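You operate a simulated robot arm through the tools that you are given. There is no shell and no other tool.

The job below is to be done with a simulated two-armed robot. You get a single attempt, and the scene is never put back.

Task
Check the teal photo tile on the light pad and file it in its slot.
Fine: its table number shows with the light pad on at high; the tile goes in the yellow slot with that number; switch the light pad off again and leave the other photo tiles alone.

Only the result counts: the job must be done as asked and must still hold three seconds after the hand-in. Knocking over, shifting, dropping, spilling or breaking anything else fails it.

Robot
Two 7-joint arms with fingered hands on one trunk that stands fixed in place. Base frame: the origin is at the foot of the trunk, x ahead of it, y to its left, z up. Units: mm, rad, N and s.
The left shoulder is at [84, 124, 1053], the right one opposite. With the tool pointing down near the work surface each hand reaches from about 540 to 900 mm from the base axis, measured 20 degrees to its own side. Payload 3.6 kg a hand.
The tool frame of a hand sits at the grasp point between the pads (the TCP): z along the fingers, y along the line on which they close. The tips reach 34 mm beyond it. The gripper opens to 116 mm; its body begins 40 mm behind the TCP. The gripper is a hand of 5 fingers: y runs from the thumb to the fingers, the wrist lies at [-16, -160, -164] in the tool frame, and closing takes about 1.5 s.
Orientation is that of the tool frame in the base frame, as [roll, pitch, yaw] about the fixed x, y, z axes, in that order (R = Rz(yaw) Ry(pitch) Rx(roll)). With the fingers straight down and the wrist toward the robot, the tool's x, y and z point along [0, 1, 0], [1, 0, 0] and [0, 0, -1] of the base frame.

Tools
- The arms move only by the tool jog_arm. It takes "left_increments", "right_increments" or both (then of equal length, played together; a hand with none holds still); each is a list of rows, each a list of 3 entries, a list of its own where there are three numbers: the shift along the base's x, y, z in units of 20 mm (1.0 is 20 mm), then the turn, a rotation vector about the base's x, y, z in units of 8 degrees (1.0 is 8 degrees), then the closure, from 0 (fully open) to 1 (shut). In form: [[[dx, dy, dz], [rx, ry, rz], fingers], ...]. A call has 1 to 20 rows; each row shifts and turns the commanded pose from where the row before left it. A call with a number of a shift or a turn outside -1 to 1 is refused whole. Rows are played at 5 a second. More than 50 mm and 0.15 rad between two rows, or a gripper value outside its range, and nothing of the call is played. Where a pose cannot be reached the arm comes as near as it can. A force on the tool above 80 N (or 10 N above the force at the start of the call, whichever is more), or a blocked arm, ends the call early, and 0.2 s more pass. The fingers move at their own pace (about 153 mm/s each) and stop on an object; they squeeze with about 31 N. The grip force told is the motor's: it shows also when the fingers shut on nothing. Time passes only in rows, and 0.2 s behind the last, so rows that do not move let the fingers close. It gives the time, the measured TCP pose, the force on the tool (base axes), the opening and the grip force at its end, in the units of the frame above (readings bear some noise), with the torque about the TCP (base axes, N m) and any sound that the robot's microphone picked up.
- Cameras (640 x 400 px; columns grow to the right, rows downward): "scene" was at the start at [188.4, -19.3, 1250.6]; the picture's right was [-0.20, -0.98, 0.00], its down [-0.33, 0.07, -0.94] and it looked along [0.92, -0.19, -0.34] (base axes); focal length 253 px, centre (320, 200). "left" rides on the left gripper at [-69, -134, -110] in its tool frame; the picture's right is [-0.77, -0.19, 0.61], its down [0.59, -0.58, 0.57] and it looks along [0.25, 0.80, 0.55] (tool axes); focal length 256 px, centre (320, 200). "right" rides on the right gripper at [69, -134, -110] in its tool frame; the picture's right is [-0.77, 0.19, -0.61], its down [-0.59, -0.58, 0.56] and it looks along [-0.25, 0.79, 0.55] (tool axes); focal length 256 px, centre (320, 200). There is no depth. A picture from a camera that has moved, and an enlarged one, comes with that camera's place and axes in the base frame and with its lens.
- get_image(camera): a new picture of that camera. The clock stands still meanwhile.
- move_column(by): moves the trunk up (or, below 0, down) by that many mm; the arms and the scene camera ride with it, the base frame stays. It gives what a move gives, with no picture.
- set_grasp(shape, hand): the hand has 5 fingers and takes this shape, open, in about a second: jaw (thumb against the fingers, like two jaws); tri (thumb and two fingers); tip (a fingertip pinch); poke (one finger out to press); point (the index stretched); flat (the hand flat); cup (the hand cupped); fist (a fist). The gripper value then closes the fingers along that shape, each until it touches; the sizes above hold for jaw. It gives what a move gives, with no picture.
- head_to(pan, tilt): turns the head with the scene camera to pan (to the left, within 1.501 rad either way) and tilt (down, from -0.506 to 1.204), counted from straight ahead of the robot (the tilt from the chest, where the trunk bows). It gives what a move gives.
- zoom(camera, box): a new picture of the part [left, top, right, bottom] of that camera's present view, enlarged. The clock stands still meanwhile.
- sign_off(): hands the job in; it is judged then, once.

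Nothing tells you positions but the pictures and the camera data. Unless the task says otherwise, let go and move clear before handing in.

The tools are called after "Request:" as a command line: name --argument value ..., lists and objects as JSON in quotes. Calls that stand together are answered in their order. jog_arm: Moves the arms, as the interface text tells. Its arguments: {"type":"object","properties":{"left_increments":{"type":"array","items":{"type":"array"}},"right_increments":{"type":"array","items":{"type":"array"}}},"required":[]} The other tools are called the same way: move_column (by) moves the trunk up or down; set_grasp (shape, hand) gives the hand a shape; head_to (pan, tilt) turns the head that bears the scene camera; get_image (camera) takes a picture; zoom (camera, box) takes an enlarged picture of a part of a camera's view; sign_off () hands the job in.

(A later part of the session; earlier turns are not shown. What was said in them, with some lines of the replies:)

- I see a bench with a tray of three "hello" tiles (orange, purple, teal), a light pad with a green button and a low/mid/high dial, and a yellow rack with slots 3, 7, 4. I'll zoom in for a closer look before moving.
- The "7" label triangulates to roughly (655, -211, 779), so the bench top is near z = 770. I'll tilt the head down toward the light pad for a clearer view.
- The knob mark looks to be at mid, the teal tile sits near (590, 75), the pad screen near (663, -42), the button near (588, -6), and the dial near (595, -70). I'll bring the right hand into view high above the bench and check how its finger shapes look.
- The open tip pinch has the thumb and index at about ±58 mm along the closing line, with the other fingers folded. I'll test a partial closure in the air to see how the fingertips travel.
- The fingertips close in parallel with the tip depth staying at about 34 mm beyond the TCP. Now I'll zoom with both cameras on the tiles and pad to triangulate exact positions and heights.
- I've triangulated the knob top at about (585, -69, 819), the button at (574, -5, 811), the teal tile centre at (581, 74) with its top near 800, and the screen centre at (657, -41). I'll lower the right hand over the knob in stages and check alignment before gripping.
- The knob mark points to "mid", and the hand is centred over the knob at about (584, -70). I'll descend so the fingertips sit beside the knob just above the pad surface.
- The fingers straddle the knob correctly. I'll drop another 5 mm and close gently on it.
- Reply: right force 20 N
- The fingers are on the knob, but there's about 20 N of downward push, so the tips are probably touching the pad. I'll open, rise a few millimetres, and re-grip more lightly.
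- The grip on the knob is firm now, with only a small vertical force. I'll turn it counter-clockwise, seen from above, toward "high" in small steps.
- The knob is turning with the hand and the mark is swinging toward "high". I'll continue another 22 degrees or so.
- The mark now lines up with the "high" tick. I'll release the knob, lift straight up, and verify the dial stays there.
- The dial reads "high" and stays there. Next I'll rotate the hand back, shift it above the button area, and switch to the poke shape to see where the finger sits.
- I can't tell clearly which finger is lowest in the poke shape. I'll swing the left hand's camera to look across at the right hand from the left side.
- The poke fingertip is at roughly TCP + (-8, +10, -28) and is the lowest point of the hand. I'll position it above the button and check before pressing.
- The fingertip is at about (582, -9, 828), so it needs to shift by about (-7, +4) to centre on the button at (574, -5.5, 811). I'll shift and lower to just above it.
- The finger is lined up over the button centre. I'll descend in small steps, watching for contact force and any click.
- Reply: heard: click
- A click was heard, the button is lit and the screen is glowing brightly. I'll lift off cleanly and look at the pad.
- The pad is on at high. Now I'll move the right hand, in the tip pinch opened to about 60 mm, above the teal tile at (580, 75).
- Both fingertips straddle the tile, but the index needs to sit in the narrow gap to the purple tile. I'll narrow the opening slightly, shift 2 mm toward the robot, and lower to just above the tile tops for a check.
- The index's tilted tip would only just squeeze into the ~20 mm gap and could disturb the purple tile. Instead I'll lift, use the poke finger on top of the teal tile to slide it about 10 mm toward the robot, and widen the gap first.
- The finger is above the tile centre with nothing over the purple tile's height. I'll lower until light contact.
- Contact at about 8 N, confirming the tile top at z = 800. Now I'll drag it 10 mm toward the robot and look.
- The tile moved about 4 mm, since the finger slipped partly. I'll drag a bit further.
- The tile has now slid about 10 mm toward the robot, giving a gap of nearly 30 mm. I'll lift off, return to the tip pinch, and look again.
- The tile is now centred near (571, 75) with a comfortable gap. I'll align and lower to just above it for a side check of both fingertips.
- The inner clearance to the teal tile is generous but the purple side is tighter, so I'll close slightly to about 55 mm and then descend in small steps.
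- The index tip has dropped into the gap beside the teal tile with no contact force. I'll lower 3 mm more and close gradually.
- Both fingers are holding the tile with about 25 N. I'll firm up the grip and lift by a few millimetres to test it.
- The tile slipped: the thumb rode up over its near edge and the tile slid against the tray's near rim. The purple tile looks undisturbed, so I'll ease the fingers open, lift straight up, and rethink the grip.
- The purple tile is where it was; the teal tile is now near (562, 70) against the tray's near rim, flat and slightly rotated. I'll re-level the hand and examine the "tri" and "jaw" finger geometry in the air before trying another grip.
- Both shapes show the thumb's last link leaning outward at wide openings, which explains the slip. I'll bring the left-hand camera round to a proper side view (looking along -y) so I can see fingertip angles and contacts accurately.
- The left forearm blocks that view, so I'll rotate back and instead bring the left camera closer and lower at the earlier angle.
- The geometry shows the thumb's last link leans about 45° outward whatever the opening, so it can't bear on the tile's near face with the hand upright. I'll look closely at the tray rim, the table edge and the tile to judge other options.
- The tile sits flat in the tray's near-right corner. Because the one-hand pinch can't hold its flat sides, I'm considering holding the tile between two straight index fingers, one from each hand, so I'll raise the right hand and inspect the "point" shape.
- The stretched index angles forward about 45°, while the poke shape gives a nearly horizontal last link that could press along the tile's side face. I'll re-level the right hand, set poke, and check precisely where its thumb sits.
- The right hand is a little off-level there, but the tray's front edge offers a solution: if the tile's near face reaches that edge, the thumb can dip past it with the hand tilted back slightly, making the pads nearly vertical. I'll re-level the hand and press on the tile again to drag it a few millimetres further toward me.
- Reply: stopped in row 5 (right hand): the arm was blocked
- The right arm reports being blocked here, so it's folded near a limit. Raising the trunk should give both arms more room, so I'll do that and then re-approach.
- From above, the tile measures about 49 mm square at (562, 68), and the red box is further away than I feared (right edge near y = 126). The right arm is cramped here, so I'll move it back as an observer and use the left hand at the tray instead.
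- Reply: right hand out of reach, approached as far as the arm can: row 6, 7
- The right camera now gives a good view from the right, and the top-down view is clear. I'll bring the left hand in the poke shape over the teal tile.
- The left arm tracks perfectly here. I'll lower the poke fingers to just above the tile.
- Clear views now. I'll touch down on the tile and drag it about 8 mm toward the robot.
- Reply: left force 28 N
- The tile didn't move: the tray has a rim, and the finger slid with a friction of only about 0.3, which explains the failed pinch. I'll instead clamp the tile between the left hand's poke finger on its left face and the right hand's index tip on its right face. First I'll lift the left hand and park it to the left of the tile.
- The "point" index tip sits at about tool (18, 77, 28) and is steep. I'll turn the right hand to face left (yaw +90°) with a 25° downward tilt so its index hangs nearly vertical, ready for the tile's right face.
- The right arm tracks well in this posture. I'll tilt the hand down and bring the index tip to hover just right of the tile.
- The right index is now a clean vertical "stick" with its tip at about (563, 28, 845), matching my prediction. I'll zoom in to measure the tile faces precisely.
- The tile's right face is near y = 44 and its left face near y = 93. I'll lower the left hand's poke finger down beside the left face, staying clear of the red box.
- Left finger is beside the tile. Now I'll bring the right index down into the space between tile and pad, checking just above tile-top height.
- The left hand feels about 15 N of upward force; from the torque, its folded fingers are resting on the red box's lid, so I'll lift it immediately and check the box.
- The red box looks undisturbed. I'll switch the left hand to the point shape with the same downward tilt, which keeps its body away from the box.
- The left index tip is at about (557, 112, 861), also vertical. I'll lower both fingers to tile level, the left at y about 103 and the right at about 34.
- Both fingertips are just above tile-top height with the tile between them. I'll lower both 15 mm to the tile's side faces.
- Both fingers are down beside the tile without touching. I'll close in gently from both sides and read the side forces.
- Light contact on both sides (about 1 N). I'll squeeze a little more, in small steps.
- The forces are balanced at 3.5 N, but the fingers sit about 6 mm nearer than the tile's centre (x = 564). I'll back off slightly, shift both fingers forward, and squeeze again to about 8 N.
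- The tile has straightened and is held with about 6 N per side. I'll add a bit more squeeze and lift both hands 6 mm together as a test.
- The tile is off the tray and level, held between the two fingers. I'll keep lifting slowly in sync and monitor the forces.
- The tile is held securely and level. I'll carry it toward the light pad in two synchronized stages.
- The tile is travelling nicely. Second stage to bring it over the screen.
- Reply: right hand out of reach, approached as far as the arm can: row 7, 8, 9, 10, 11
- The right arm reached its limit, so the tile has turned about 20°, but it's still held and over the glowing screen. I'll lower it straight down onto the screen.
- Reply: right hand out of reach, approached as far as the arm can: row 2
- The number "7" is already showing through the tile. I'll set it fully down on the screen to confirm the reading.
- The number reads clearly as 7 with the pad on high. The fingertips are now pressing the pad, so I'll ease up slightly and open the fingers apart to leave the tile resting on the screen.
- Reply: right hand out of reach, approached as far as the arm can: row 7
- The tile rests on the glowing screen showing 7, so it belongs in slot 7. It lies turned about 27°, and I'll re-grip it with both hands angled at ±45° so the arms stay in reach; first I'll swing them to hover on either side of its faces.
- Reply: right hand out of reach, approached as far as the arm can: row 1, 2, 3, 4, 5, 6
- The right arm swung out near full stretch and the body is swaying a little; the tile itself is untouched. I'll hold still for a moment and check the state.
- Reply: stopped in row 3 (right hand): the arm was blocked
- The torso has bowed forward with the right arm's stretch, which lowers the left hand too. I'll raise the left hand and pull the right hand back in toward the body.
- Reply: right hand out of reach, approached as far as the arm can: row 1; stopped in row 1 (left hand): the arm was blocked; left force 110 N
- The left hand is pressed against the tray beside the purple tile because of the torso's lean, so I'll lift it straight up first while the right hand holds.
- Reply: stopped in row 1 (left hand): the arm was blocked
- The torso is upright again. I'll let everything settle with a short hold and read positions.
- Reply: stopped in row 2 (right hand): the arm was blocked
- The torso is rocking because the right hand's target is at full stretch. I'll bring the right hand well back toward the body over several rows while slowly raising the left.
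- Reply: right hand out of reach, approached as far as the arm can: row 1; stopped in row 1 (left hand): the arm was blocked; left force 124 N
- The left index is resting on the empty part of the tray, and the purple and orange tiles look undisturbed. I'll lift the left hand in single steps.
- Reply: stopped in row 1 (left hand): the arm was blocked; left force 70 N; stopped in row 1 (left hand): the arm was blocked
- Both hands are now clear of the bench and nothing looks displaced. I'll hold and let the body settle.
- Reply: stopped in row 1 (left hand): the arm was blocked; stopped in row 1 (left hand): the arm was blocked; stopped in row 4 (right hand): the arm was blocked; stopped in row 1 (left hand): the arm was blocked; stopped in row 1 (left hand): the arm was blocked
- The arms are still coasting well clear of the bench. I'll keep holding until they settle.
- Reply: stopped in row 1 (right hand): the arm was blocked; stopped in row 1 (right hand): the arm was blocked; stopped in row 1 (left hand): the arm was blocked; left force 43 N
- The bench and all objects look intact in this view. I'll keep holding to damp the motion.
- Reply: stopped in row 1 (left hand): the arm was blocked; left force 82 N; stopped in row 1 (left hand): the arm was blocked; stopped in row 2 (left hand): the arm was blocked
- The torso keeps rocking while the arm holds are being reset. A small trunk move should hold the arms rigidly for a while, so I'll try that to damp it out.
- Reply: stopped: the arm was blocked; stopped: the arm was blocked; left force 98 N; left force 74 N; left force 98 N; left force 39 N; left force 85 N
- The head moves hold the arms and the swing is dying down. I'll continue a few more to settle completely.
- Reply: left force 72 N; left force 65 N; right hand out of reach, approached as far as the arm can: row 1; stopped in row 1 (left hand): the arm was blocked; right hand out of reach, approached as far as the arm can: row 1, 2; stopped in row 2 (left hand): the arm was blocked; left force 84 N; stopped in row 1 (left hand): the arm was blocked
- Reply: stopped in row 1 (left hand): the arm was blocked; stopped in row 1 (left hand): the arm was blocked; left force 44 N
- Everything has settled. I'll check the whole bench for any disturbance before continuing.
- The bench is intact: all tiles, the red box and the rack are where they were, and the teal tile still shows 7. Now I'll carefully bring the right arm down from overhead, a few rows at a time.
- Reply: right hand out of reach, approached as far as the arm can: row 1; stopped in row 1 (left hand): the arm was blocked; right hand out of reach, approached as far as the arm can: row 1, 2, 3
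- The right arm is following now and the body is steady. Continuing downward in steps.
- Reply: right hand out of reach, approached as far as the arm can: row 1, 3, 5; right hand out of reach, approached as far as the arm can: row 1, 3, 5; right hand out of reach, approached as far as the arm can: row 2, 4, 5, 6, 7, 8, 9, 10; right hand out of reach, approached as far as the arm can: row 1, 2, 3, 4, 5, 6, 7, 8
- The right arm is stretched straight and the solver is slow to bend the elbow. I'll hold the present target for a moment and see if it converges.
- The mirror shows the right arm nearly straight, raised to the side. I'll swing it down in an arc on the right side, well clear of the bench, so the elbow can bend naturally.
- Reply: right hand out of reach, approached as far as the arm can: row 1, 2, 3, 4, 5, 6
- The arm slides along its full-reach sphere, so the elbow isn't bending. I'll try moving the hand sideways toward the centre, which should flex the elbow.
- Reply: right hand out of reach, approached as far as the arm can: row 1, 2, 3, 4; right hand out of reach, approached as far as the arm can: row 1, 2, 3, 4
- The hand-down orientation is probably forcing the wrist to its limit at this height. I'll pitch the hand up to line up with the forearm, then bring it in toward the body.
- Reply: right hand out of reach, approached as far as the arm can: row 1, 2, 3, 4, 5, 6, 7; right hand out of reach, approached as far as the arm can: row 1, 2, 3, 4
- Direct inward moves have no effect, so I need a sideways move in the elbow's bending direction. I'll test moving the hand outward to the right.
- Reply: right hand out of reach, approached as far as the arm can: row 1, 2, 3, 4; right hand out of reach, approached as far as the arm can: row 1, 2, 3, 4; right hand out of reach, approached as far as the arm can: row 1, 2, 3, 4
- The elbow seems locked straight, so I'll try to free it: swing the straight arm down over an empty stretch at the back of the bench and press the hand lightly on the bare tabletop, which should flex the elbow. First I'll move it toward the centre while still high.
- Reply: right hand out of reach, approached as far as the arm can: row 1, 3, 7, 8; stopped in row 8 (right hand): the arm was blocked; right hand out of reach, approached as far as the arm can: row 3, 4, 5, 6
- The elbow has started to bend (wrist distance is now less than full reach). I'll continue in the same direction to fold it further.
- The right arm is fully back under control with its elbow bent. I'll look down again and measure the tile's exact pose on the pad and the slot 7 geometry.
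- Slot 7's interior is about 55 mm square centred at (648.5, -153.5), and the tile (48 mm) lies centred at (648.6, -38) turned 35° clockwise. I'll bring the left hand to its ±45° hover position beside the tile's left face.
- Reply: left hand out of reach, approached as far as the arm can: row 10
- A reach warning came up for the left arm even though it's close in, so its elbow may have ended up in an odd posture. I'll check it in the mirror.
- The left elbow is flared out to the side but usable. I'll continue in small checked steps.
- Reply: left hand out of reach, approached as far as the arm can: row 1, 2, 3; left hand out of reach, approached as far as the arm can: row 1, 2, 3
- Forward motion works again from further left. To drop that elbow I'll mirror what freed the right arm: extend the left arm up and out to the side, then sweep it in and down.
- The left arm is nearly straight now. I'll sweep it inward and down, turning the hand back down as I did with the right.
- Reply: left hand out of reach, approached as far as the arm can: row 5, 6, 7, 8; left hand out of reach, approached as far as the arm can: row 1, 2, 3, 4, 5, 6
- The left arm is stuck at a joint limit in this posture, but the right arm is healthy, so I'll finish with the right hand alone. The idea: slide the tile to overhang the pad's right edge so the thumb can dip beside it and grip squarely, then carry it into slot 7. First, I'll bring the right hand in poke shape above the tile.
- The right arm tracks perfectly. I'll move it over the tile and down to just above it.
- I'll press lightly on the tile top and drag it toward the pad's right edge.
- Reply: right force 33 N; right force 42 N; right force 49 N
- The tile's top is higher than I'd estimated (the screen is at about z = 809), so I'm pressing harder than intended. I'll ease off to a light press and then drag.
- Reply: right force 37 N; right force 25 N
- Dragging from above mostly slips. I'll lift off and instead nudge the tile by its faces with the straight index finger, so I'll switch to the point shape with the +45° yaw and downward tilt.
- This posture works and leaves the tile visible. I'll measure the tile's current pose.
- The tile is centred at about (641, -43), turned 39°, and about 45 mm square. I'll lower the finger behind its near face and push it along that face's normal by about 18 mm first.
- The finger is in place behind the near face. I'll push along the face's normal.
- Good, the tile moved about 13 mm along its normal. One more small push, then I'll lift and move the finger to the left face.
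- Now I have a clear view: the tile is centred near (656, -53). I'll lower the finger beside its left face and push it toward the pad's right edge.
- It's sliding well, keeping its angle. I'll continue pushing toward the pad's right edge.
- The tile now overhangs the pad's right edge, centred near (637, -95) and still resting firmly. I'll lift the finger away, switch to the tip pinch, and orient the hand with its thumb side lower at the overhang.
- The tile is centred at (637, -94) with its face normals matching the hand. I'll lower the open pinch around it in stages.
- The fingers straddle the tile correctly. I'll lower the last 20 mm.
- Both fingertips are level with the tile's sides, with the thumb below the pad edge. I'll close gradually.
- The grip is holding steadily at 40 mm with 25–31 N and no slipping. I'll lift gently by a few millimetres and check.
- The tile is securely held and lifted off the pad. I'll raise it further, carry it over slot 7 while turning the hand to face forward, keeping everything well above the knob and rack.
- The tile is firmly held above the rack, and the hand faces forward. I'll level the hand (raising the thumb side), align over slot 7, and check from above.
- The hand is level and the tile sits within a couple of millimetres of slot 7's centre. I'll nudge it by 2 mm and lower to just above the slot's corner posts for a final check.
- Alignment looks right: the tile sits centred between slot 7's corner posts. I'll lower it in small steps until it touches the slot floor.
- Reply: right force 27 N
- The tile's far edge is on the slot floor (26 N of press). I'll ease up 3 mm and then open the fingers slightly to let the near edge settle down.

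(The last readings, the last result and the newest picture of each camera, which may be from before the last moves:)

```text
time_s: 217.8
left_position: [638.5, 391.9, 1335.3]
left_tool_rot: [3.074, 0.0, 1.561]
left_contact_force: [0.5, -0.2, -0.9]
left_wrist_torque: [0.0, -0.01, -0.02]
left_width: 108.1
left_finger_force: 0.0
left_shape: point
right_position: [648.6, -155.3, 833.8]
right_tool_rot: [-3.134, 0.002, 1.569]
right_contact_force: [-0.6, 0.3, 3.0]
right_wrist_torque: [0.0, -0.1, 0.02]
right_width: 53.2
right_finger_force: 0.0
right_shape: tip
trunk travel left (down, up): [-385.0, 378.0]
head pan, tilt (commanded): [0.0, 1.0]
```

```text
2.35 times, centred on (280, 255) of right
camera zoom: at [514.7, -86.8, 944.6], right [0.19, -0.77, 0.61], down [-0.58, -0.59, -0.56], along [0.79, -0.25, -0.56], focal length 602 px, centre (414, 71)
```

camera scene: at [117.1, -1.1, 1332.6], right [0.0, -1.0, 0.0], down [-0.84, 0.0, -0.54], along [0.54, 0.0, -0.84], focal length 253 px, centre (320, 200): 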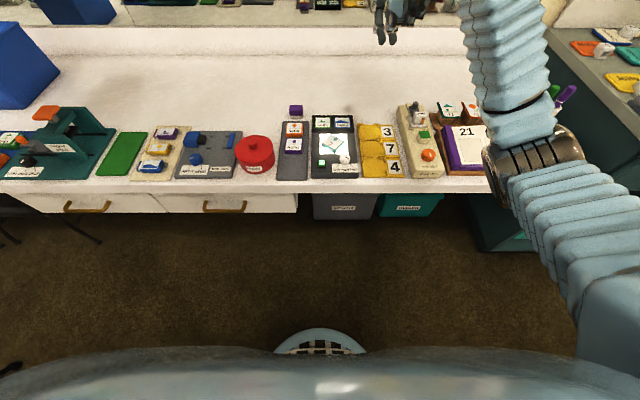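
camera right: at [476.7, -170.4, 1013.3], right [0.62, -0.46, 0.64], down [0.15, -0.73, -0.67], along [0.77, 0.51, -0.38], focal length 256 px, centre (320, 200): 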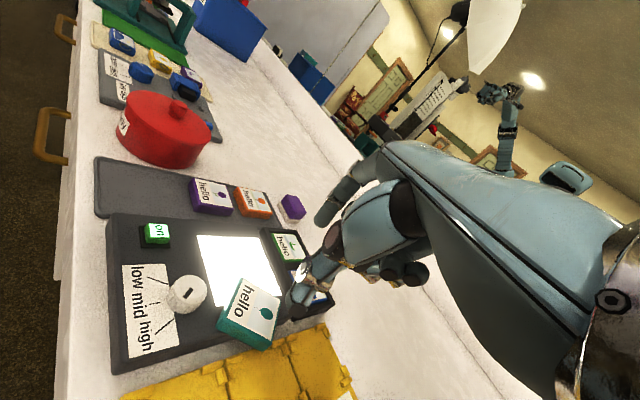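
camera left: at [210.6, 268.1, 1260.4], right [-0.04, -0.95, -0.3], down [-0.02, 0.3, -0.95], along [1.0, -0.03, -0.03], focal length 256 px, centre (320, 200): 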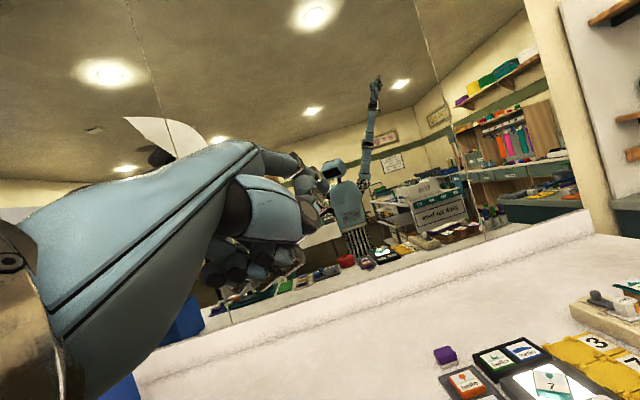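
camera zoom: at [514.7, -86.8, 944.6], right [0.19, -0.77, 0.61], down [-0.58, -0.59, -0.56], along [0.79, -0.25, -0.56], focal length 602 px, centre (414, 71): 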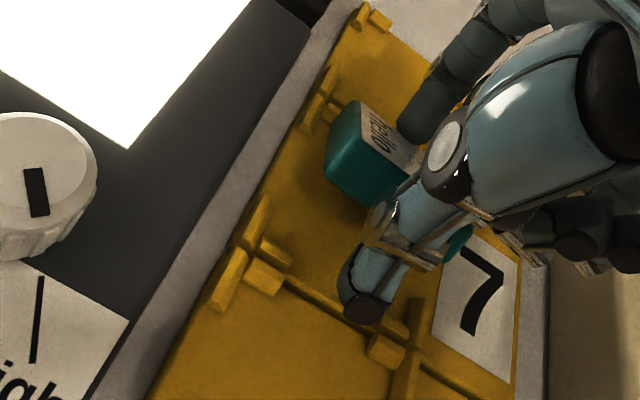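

Request:
zoom --camera "right" --box '[260, 190, 350, 270]'

Request:
zoom --camera "scene" --box '[365, 125, 405, 158]'

```text
5.00 times, centred on (305, 230) of right
camera zoom: at [514.7, -86.8, 944.6], right [0.19, -0.77, 0.61], down [-0.58, -0.59, -0.56], along [0.79, -0.25, -0.56], focal length 1280 px, centre (395, 50)
```

zoom: 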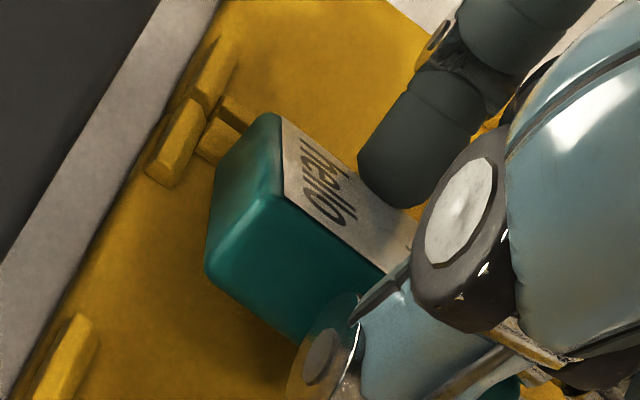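

```text
12.12 times, centred on (385, 142) of scene
camera zoom: at [116.6, -1.1, 1332.5], right [0.0, -1.0, 0.0], down [-0.84, 0.0, -0.54], along [0.54, 0.0, -0.84], focal length 3068 px, centre (-468, 909)
```

zoom: 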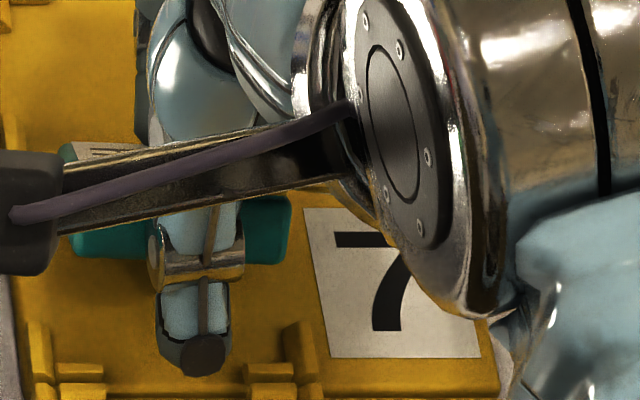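

The tile still looks tilted with the index fingertip over its far edge. I'll raise the hand a few millimetres and look again.

Request:
jog_arm --right_increments '[[[0, 0, 0.15], [0, 0, 0], 0.53], [[0, 0, 0.15], [0, 0, 0], 0.53], [[0, 0, 0], [0, 0, 0], 0.53]]'

Request:
zoom --camera "right" --box '[250, 180, 350, 280]'

Request:
zoom --camera "scene" --box '[355, 115, 415, 165]'

```text
time_s: 218.6
left_position: [639.6, 391.7, 1335.4]
left_tool_rot: [3.075, 0.001, 1.56]
left_contact_force: [0.5, 0.0, -0.1]
left_wrist_torque: [-0.04, 0.0, -0.03]
left_width: 108.0
left_finger_force: 0.1
left_shape: point
right_position: [649.2, -155.3, 839.6]
right_tool_rot: [-3.136, 0.001, 1.57]
right_contact_force: [0.7, 0.2, -0.8]
right_wrist_torque: [0.01, 0.02, 0.01]
right_width: 54.2
right_finger_force: 0.0
right_shape: tip
trunk travel left (down, up): [-385.0, 378.0]
head pan, tilt (commanded): [0.0, 1.0]
```

```text
4.00 times, centred on (300, 230) of right
camera zoom: at [514.3, -87.1, 950.5], right [0.19, -0.77, 0.61], down [-0.58, -0.59, -0.56], along [0.79, -0.25, -0.56], focal length 1024 px, centre (400, 80)
```

zoom: 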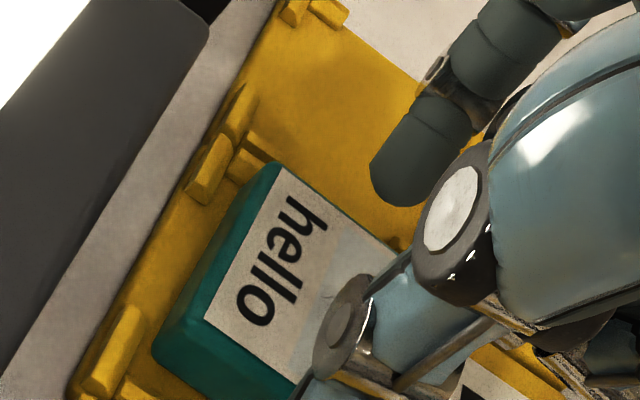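

```text
8.00 times, centred on (385, 140) of scene
camera zoom: at [117.0, -1.2, 1332.5], right [0.0, -1.0, 0.0], down [-0.84, 0.0, -0.54], along [0.54, 0.0, -0.84], focal length 2025 px, centre (-200, 680)
```

zoom: 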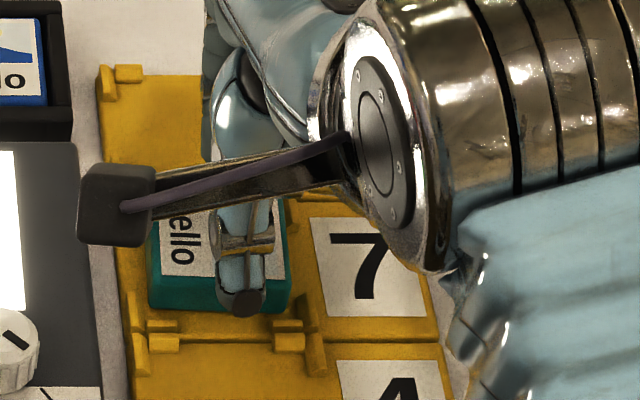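

The tile has dropped flat into slot 7 between the posts. I'll lift the hand straight up and away to verify.

Request:
jog_arm --right_increments '[[[0, 0, 0.3], [0, 0, 0], 0.5], [[0, 0, 0.6], [0, 0, 0], 0.45], [[0, 0, 0.9], [0, 0, 0], 0.4], [[0, 0, 0.95], [0, 0, 0], 0.3], [[0, 0, 0.95], [0, 0, 0], 0.2], [[-0.3, 0, 0.95], [0, 0, 0], 0], [[-0.5, 0, 0.9], [0, 0, 0], 0]]'

Request:
zoom --camera "scene" --box '[340, 100, 420, 180]'

Request:
zoom --camera "right" --box '[170, 160, 370, 350]'

```text
time_s: 220.2
left_position: [638.4, 391.7, 1336.0]
left_tool_rot: [3.072, 0.0, 1.56]
left_contact_force: [0.2, -0.5, 0.4]
left_wrist_torque: [-0.03, -0.03, 0.04]
left_width: 107.9
left_finger_force: 0.1
left_shape: point
right_position: [633.2, -158.1, 952.1]
right_tool_rot: [-3.138, 0.0, 1.57]
right_contact_force: [-0.3, -0.4, -0.9]
right_wrist_torque: [0.0, 0.0, 0.01]
right_width: 115.9
right_finger_force: 0.1
right_shape: tip
trunk travel left (down, up): [-385.0, 378.0]
head pan, tilt (commanded): [0.0, 1.0]
```

```text
5.00 times, centred on (380, 140) of scene
camera zoom: at [116.7, -1.2, 1332.6], right [0.0, -1.0, 0.0], down [-0.84, 0.0, -0.54], along [0.54, 0.0, -0.84], focal length 1265 px, centre (20, 500)
```

zoom: 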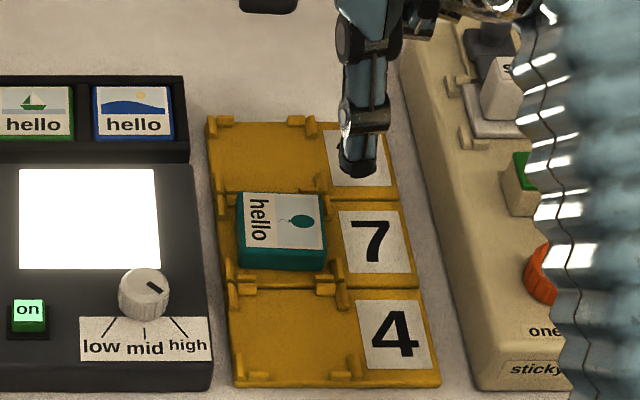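

```text
2.11 times, centred on (270, 255) of right
camera zoom: at [499.8, -88.5, 1063.1], right [0.19, -0.77, 0.61], down [-0.58, -0.59, -0.56], along [0.79, -0.25, -0.56], focal length 539 px, centre (425, 84)
```

zoom: 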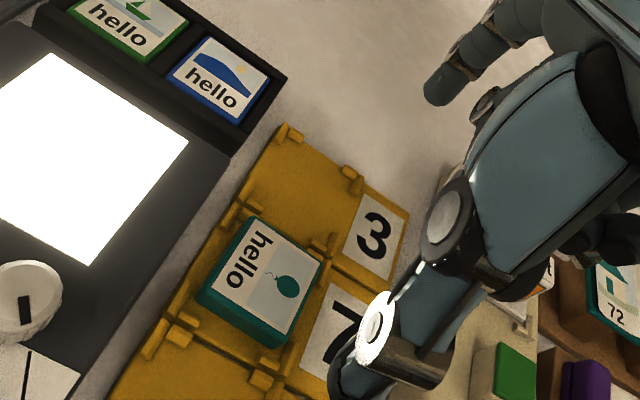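

The tile is lying flat inside slot 7. Now I'll go and switch the light pad off: poke shape, moving over the button.

Request:
zoom --camera "scene" --box '[365, 125, 400, 155]'

Request:
set_grasp --shape "poke" --hand "right"

Request:
jog_arm --right_increments '[[[-0.35, 0.9, 0], [0, 0, 0], 0], [[-0.35, 0.91, 0], [0, 0, 0], 0], [[-0.35, 0.91, 0], [0, 0, 0], 0], [[-0.35, 0.91, -0.3], [0, 0, 0], 0], [[-0.35, 0.91, -0.5], [0, 0, 0], 0], [[-0.35, 0.91, -0.5], [0, 0, 0], 0], [[-0.35, 0.91, -0.5], [0, 0, 0], 0], [[-0.35, 0.91, -0.5], [0, 0, 0], 0], [[0, 0, 0], [0, 0, 0], 0]]'

Request:
zoom --camera "right" --box '[170, 150, 410, 340]'

Request:
zoom --camera "scene" --box '[260, 90, 420, 190]'

```text
13.33 times, centred on (382, 140) of scene
camera zoom: at [116.7, -1.2, 1332.6], right [0.0, -1.0, 0.0], down [-0.84, 0.0, -0.54], along [0.54, 0.0, -0.84], focal length 3374 px, centre (-513, 1000)
```

zoom: 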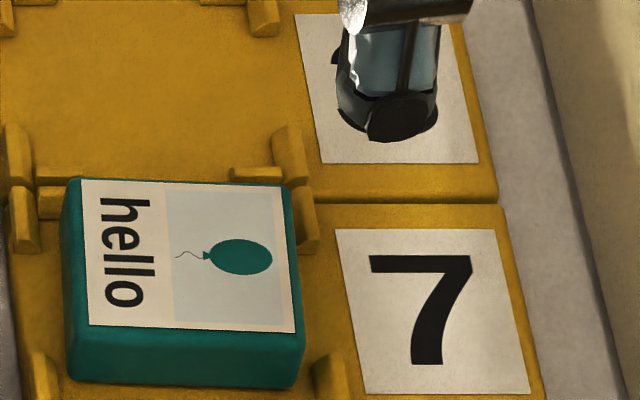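

```text
time_s: 221.1
left_position: [639.2, 391.9, 1334.7]
left_tool_rot: [3.076, -0.001, 1.56]
left_contact_force: [0.2, -0.7, -0.4]
left_wrist_torque: [0.01, -0.01, 0.03]
left_width: 108.0
left_finger_force: 0.0
left_shape: point
right_position: [635.4, -156.9, 951.7]
right_tool_rot: [-3.138, 0.0, 1.571]
right_contact_force: [-0.5, 0.7, -0.4]
right_wrist_torque: [-0.02, 0.02, 0.0]
right_width: 0.0
right_finger_force: 0.0
right_shape: poke
trunk travel left (down, up): [-385.0, 378.0]
head pan, tilt (commanded): [0.0, 1.0]
```

```text
time_s: 223.1
left_position: [640.0, 391.5, 1334.4]
left_tool_rot: [3.075, 0.0, 1.56]
left_contact_force: [0.1, -0.3, -0.3]
left_wrist_torque: [0.01, 0.03, 0.03]
left_width: 108.0
left_finger_force: 0.1
left_shape: point
right_position: [578.0, -10.8, 906.6]
right_tool_rot: [-3.138, 0.001, 1.571]
right_contact_force: [0.5, 0.1, 0.0]
right_wrist_torque: [-0.03, 0.04, 0.0]
right_width: 0.1
right_finger_force: 0.1
right_shape: poke
trunk travel left (down, up): [-385.0, 378.0]
head pan, tilt (commanded): [0.0, 1.0]
```

```text
2.11 times, centred on (290, 245) of right
camera zoom: at [443.7, 58.4, 1018.2], right [0.19, -0.77, 0.61], down [-0.58, -0.59, -0.56], along [0.79, -0.25, -0.56], focal length 539 px, centre (383, 105)
```

zoom: 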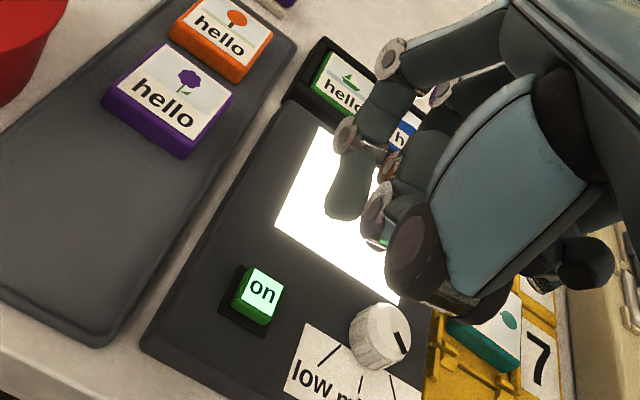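

```text
4.00 times, centred on (340, 140) of scene
camera zoom: at [117.1, -1.2, 1332.5], right [0.0, -1.0, 0.0], down [-0.84, 0.0, -0.54], along [0.54, 0.0, -0.84], focal length 1012 px, centre (240, 440)
```

zoom: 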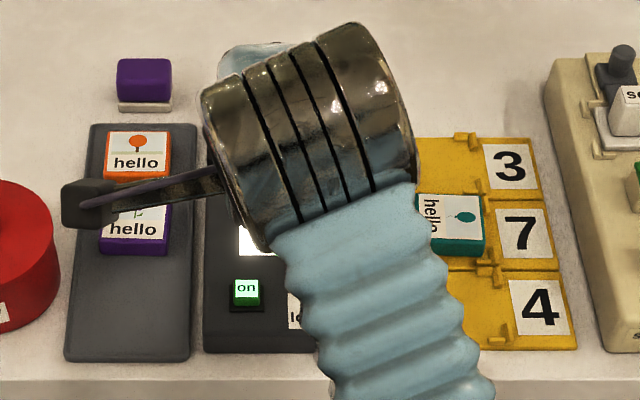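

The poke finger is over the button. I'll lower it and press once, listening for the click.

Request:
jog_arm --right_increments '[[[0, 0, -0.9], [0, 0, 0], 0], [[0, 0, -0.9], [0, 0, 0], 0], [[0, 0, -0.8], [0, 0, 0], 0], [[0, 0, 0], [0, 0, 0], 0]]'

Request:
zoom --camera "right" --box '[220, 180, 360, 290]'

```text
time_s: 224.1
left_position: [640.3, 391.4, 1335.0]
left_tool_rot: [3.074, 0.001, 1.559]
left_contact_force: [0.3, 1.0, 0.6]
left_wrist_torque: [0.02, 0.0, -0.02]
left_width: 108.1
left_finger_force: 0.1
left_shape: point
right_position: [579.0, -11.2, 852.4]
right_tool_rot: [-3.137, 0.0, 1.571]
right_contact_force: [-0.5, -0.6, -0.2]
right_wrist_torque: [-0.01, -0.03, 0.01]
right_width: 0.0
right_finger_force: 0.1
right_shape: poke
trunk travel left (down, up): [-385.0, 378.0]
head pan, tilt (commanded): [0.0, 1.0]
```

```text
3.64 times, centred on (290, 235) of right
camera zoom: at [444.6, 57.5, 963.6], right [0.19, -0.77, 0.61], down [-0.58, -0.59, -0.56], along [0.79, -0.25, -0.56], focal length 931 px, centre (429, 73)
```

zoom: 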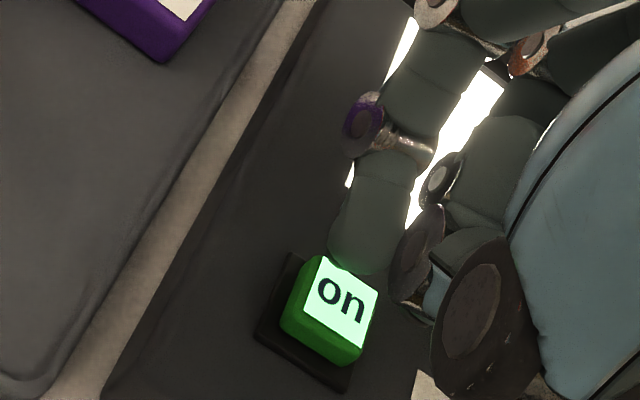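

Request:
jog_arm --right_increments '[[[-0.13, 0, 0], [0, 0, 0], 0], [[0, 0, -0.2], [0, 0, 0], 0], [[0, 0, -0.12], [0, 0, 0], 0]]'

Request:
zoom --camera "right" --box '[170, 130, 410, 340]'

```text
time_s: 224.9
left_position: [639.8, 391.2, 1335.6]
left_tool_rot: [3.074, 0.0, 1.561]
left_contact_force: [-0.2, 0.5, 0.6]
left_wrist_torque: [-0.01, 0.0, -0.05]
left_width: 108.0
left_finger_force: 0.0
left_shape: point
right_position: [576.9, -8.9, 847.5]
right_tool_rot: [-3.139, -0.001, 1.57]
right_contact_force: [-0.7, 0.4, 0.7]
right_wrist_torque: [0.02, -0.01, 0.01]
right_width: 0.1
right_finger_force: 0.0
right_shape: poke
trunk travel left (down, up): [-385.0, 378.0]
head pan, tilt (commanded): [0.0, 1.0]
heard: click
```

```text
1.90 times, centred on (290, 235) of right
camera zoom: at [441.9, 59.0, 957.8], right [0.19, -0.77, 0.61], down [-0.58, -0.59, -0.56], along [0.79, -0.25, -0.56], focal length 488 px, centre (377, 133)
```

zoom: 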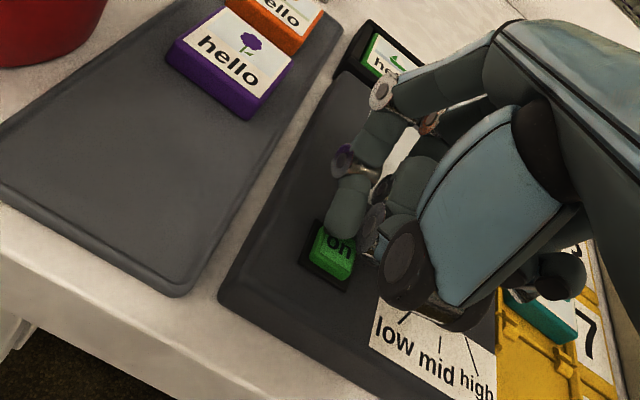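

A click, and the button and screen have gone dark. I'll lift straight up and away and check everything.

Request:
jog_arm --right_increments '[[[0, 0, 0.5], [0, 0, 0], 0], [[0, 0, 0.9], [0, 0, 0], 0], [[0, 0, 0.95], [0, 0, 0], 0], [[0, 0, 0.95], [0, 0, 0], 0], [[0, 0, 0.95], [0, 0, 0], 0], [[0, -0.5, 0.95], [0, 0, 0], 0], [[0, -0.9, 0.9], [0, 0, 0], 0], [[-0.1, -0.9, 0.8], [0, 0, 0], 0], [[-0.1, -0.9, 0.5], [0, 0, 0], 0], [[-0.1, -0.9, 0.5], [0, 0, 0], 0], [[-0.1, -0.9, 0.5], [0, 0, 0], 0], [[-0.1, -0.9, 0.5], [0, 0, 0], 0], [[-0.1, -0.9, 0.5], [0, 0, 0], 0], [[0, -0.9, 0.3], [0, 0, 0], 0]]'

Request:
get_image --camera "scene"

Request:
zoom --camera "scene" --box '[260, 90, 430, 190]'

Request:
zoom --camera "scene" --box '[358, 118, 403, 178]'

Request:
get_image --camera "right"

```text
time_s: 227.9
left_position: [638.7, 391.6, 1336.1]
left_tool_rot: [3.076, -0.001, 1.56]
left_contact_force: [-0.9, 0.0, -0.4]
left_wrist_torque: [0.0, 0.0, -0.03]
left_width: 107.9
left_finger_force: 0.1
left_shape: point
right_position: [562.5, -163.5, 1040.5]
right_tool_rot: [-3.138, -0.001, 1.57]
right_contact_force: [0.6, 1.0, 0.0]
right_wrist_torque: [0.0, 0.0, 0.0]
right_width: 0.0
right_finger_force: 0.1
right_shape: poke
trunk travel left (down, up): [-385.0, 378.0]
head pan, tilt (commanded): [0.0, 1.0]
```

```text
taken
camera scene: at [116.9, -1.6, 1332.5], right [0.0, -1.0, 0.0], down [-0.84, 0.0, -0.54], along [0.54, 0.0, -0.84], focal length 253 px, centre (320, 200)
```

scene: 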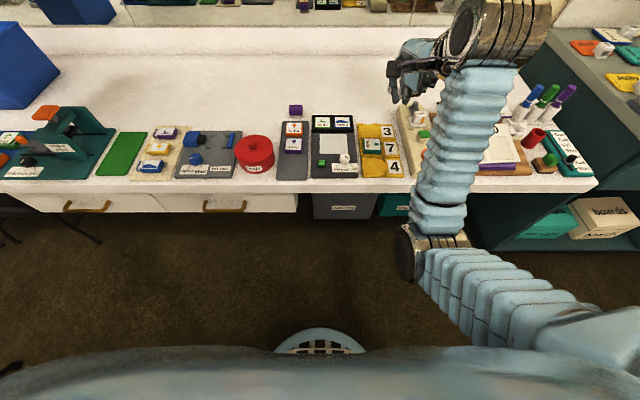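

```text
3.76 times, centred on (345, 140) of scene
camera zoom: at [116.9, -1.6, 1332.5], right [0.0, -1.0, 0.0], down [-0.84, 0.0, -0.54], along [0.54, 0.0, -0.84], focal length 953 px, centre (226, 426)
```

zoom: 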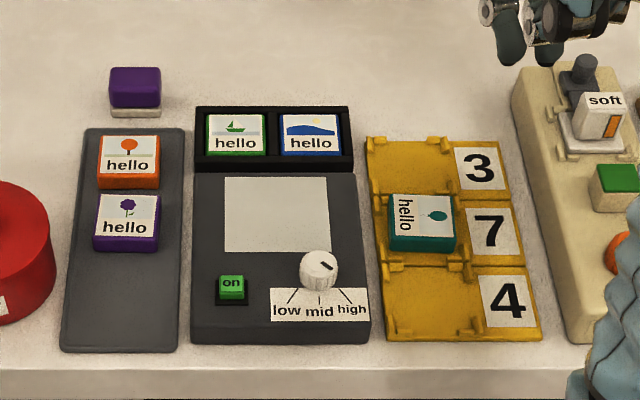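

```text
6.67 times, centred on (380, 148) of scene
camera zoom: at [116.9, -1.6, 1332.5], right [0.0, -1.0, 0.0], down [-0.84, 0.0, -0.54], along [0.54, 0.0, -0.84], focal length 1687 px, centre (-83, 547)
```

zoom: 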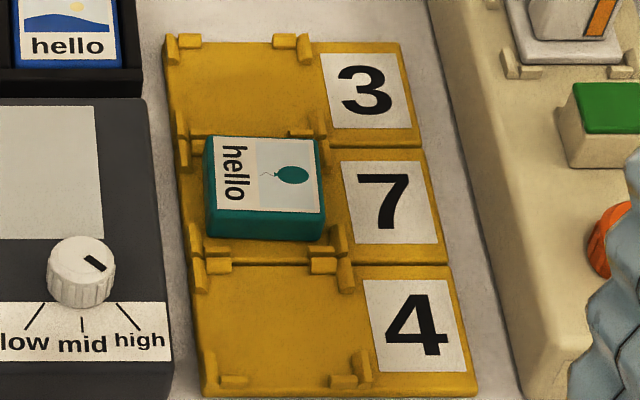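

```text
taken
camera right: at [426.8, -95.3, 1151.9], right [0.19, -0.77, 0.61], down [-0.58, -0.59, -0.56], along [0.79, -0.25, -0.56], focal length 256 px, centre (320, 200)
```

right: 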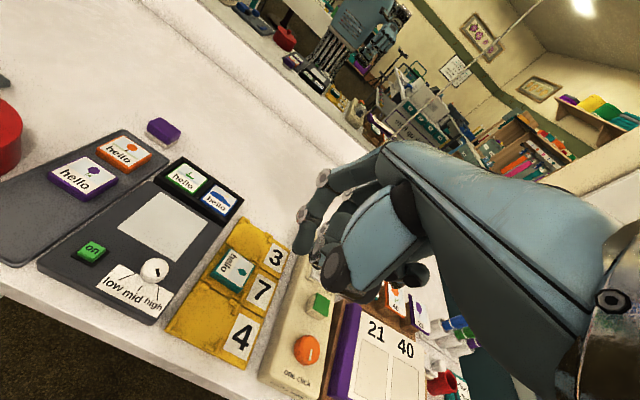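

The pad is off and the tile sits in slot 7. I'll zoom in closely to make sure it's flat and fully inside the posts.

Request:
zoom --camera "scene" --box '[366, 126, 396, 152]'

Request:
zoom --camera "right" --box '[195, 215, 295, 325]'

```text
15.38 times, centred on (381, 139) of scene
camera zoom: at [116.9, -1.6, 1332.5], right [0.0, -1.0, 0.0], down [-0.84, 0.0, -0.54], along [0.54, 0.0, -0.84], focal length 3894 px, centre (-618, 1138)
```

zoom: 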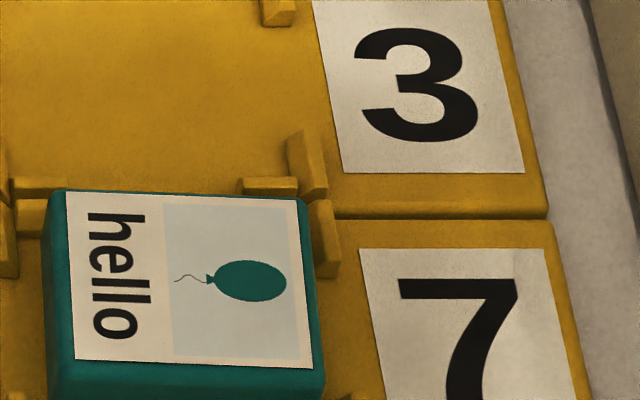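

```text
3.64 times, centred on (245, 270) of right
camera zoom: at [426.8, -95.3, 1151.9], right [0.19, -0.77, 0.61], down [-0.58, -0.59, -0.56], along [0.79, -0.25, -0.56], focal length 931 px, centre (593, -54)
```

zoom: 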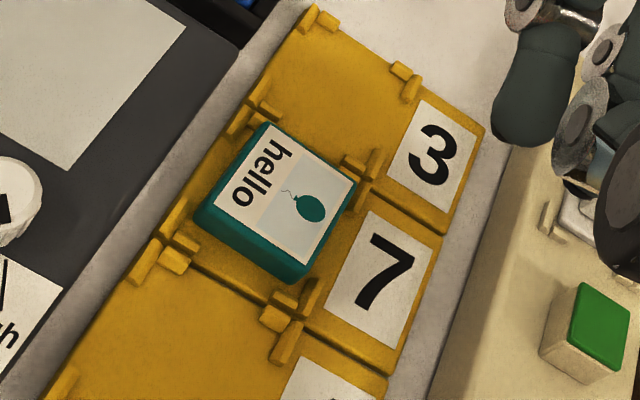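

Request:
zoom --camera "scene" --box '[225, 110, 345, 200]'

Request:
zoom --camera "scene" --box '[380, 80, 600, 200]'

```text
4.44 times, centred on (285, 155) of scene
camera zoom: at [116.9, -1.6, 1332.5], right [0.0, -1.0, 0.0], down [-0.84, 0.0, -0.54], along [0.54, 0.0, -0.84], focal length 1125 px, centre (476, 400)
```

zoom: 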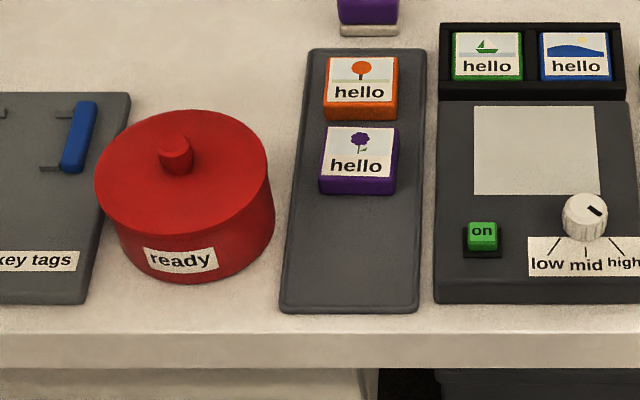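

```text
2.91 times, centred on (490, 140) of scene
camera zoom: at [116.9, -1.6, 1332.5], right [0.0, -1.0, 0.0], down [-0.84, 0.0, -0.54], along [0.54, 0.0, -0.84], focal length 736 px, centre (-174, 374)
```

zoom: 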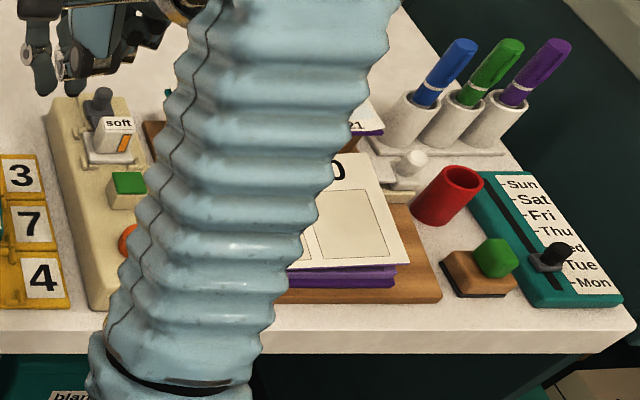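

Everything checks out: the light pad is dark, the teal tile lies flat in slot 7, and the orange, purple, green and blue tiles, red box and other items match their original positions. I'll move the right hand a bit further clear and take a last look.

Request:
jog_arm --right_increments '[[[-0.4, -0.6, 0.4], [0, 0, 0], 0], [[-0.5, -0.8, 0.5], [0, 0, 0], 0], [[-0.5, -0.8, 0.5], [0, 0, 0], 0], [[-0.5, -0.8, 0.5], [0, 0, 0], 0], [[-0.4, -0.6, 0.5], [0, 0, 0], 0], [[0, 0, 0], [0, 0, 0], 0], [[0, 0, 0], [0, 0, 0], 0]]'

Request:
zoom --camera "scene" --box '[250, 80, 440, 200]'

Request:
zoom --camera "right" --box '[0, 130, 300, 370]'

```text
time_s: 229.5
left_position: [639.4, 392.7, 1336.1]
left_tool_rot: [3.072, -0.002, 1.561]
left_contact_force: [-0.6, 1.1, -0.1]
left_wrist_torque: [0.01, 0.0, -0.02]
left_width: 107.9
left_finger_force: 0.0
left_shape: point
right_position: [517.9, -236.5, 1087.5]
right_tool_rot: [-3.138, -0.001, 1.571]
right_contact_force: [0.1, -0.1, 0.7]
right_wrist_torque: [0.0, 0.01, -0.01]
right_width: 0.0
right_finger_force: 0.0
right_shape: poke
trunk travel left (down, up): [-385.0, 378.0]
head pan, tilt (commanded): [0.0, 1.0]
```

```text
3.33 times, centred on (345, 140) of scene
camera zoom: at [116.9, -1.5, 1332.5], right [0.0, -1.0, 0.0], down [-0.84, 0.0, -0.54], along [0.54, 0.0, -0.84], focal length 844 px, centre (237, 400)
```

zoom: 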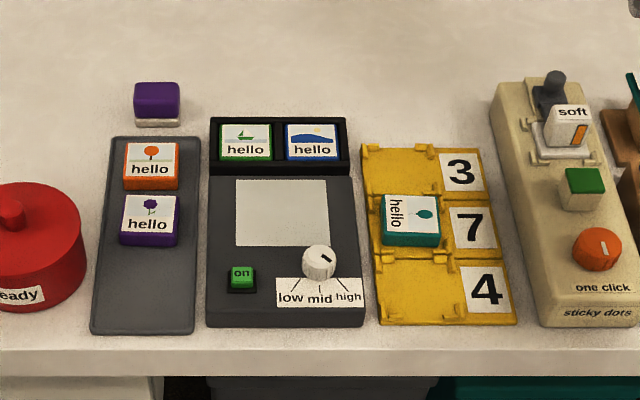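

```text
1.67 times, centred on (150, 250) of right
camera zoom: at [383.4, -168.7, 1198.8], right [0.19, -0.77, 0.61], down [-0.58, -0.59, -0.56], along [0.79, -0.25, -0.56], focal length 427 px, centre (603, 117)
```

zoom: 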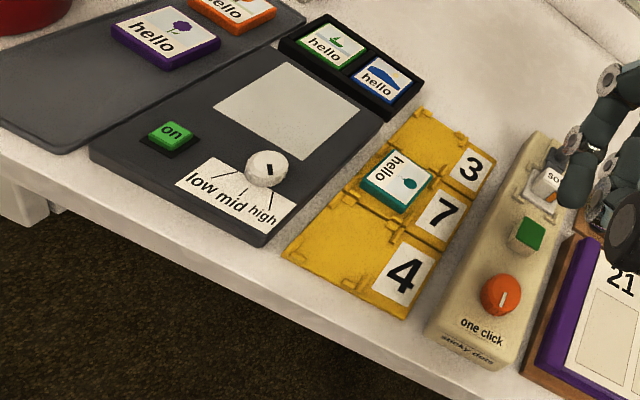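

The teal tile showed table number 7 with the light pad on at high. It now lies flat in yellow slot 7, the pad is off, the other tiles are in place, and both hands are clear, so I'm handing the job in.

Request:
sign_off

```text
The job is handed in.
```

The teal tile showed table number 7 on the light pad, on at high. It is now lying flat in yellow slot 7, and the pad is switched off again. I've handed the job in.

- **Tile orientation:** it sits in the slot turned a quarter turn from upright.
- **Dial:** I moved it from mid to high to read the number and left it at high.
- **Loss of control:** partway through, both arms swung out of control for a few seconds. The left hand pressed hard, over 100 N, on the empty part of the tile tray next to the purple tile. Earlier, the left hand also rested on the red box lid with about 15 N.
- **After-check:** comparing camera views afterwards, the other photo tiles, the red box and the nearby items looked to be where they started. That is by eye, to within a millimetre or two.
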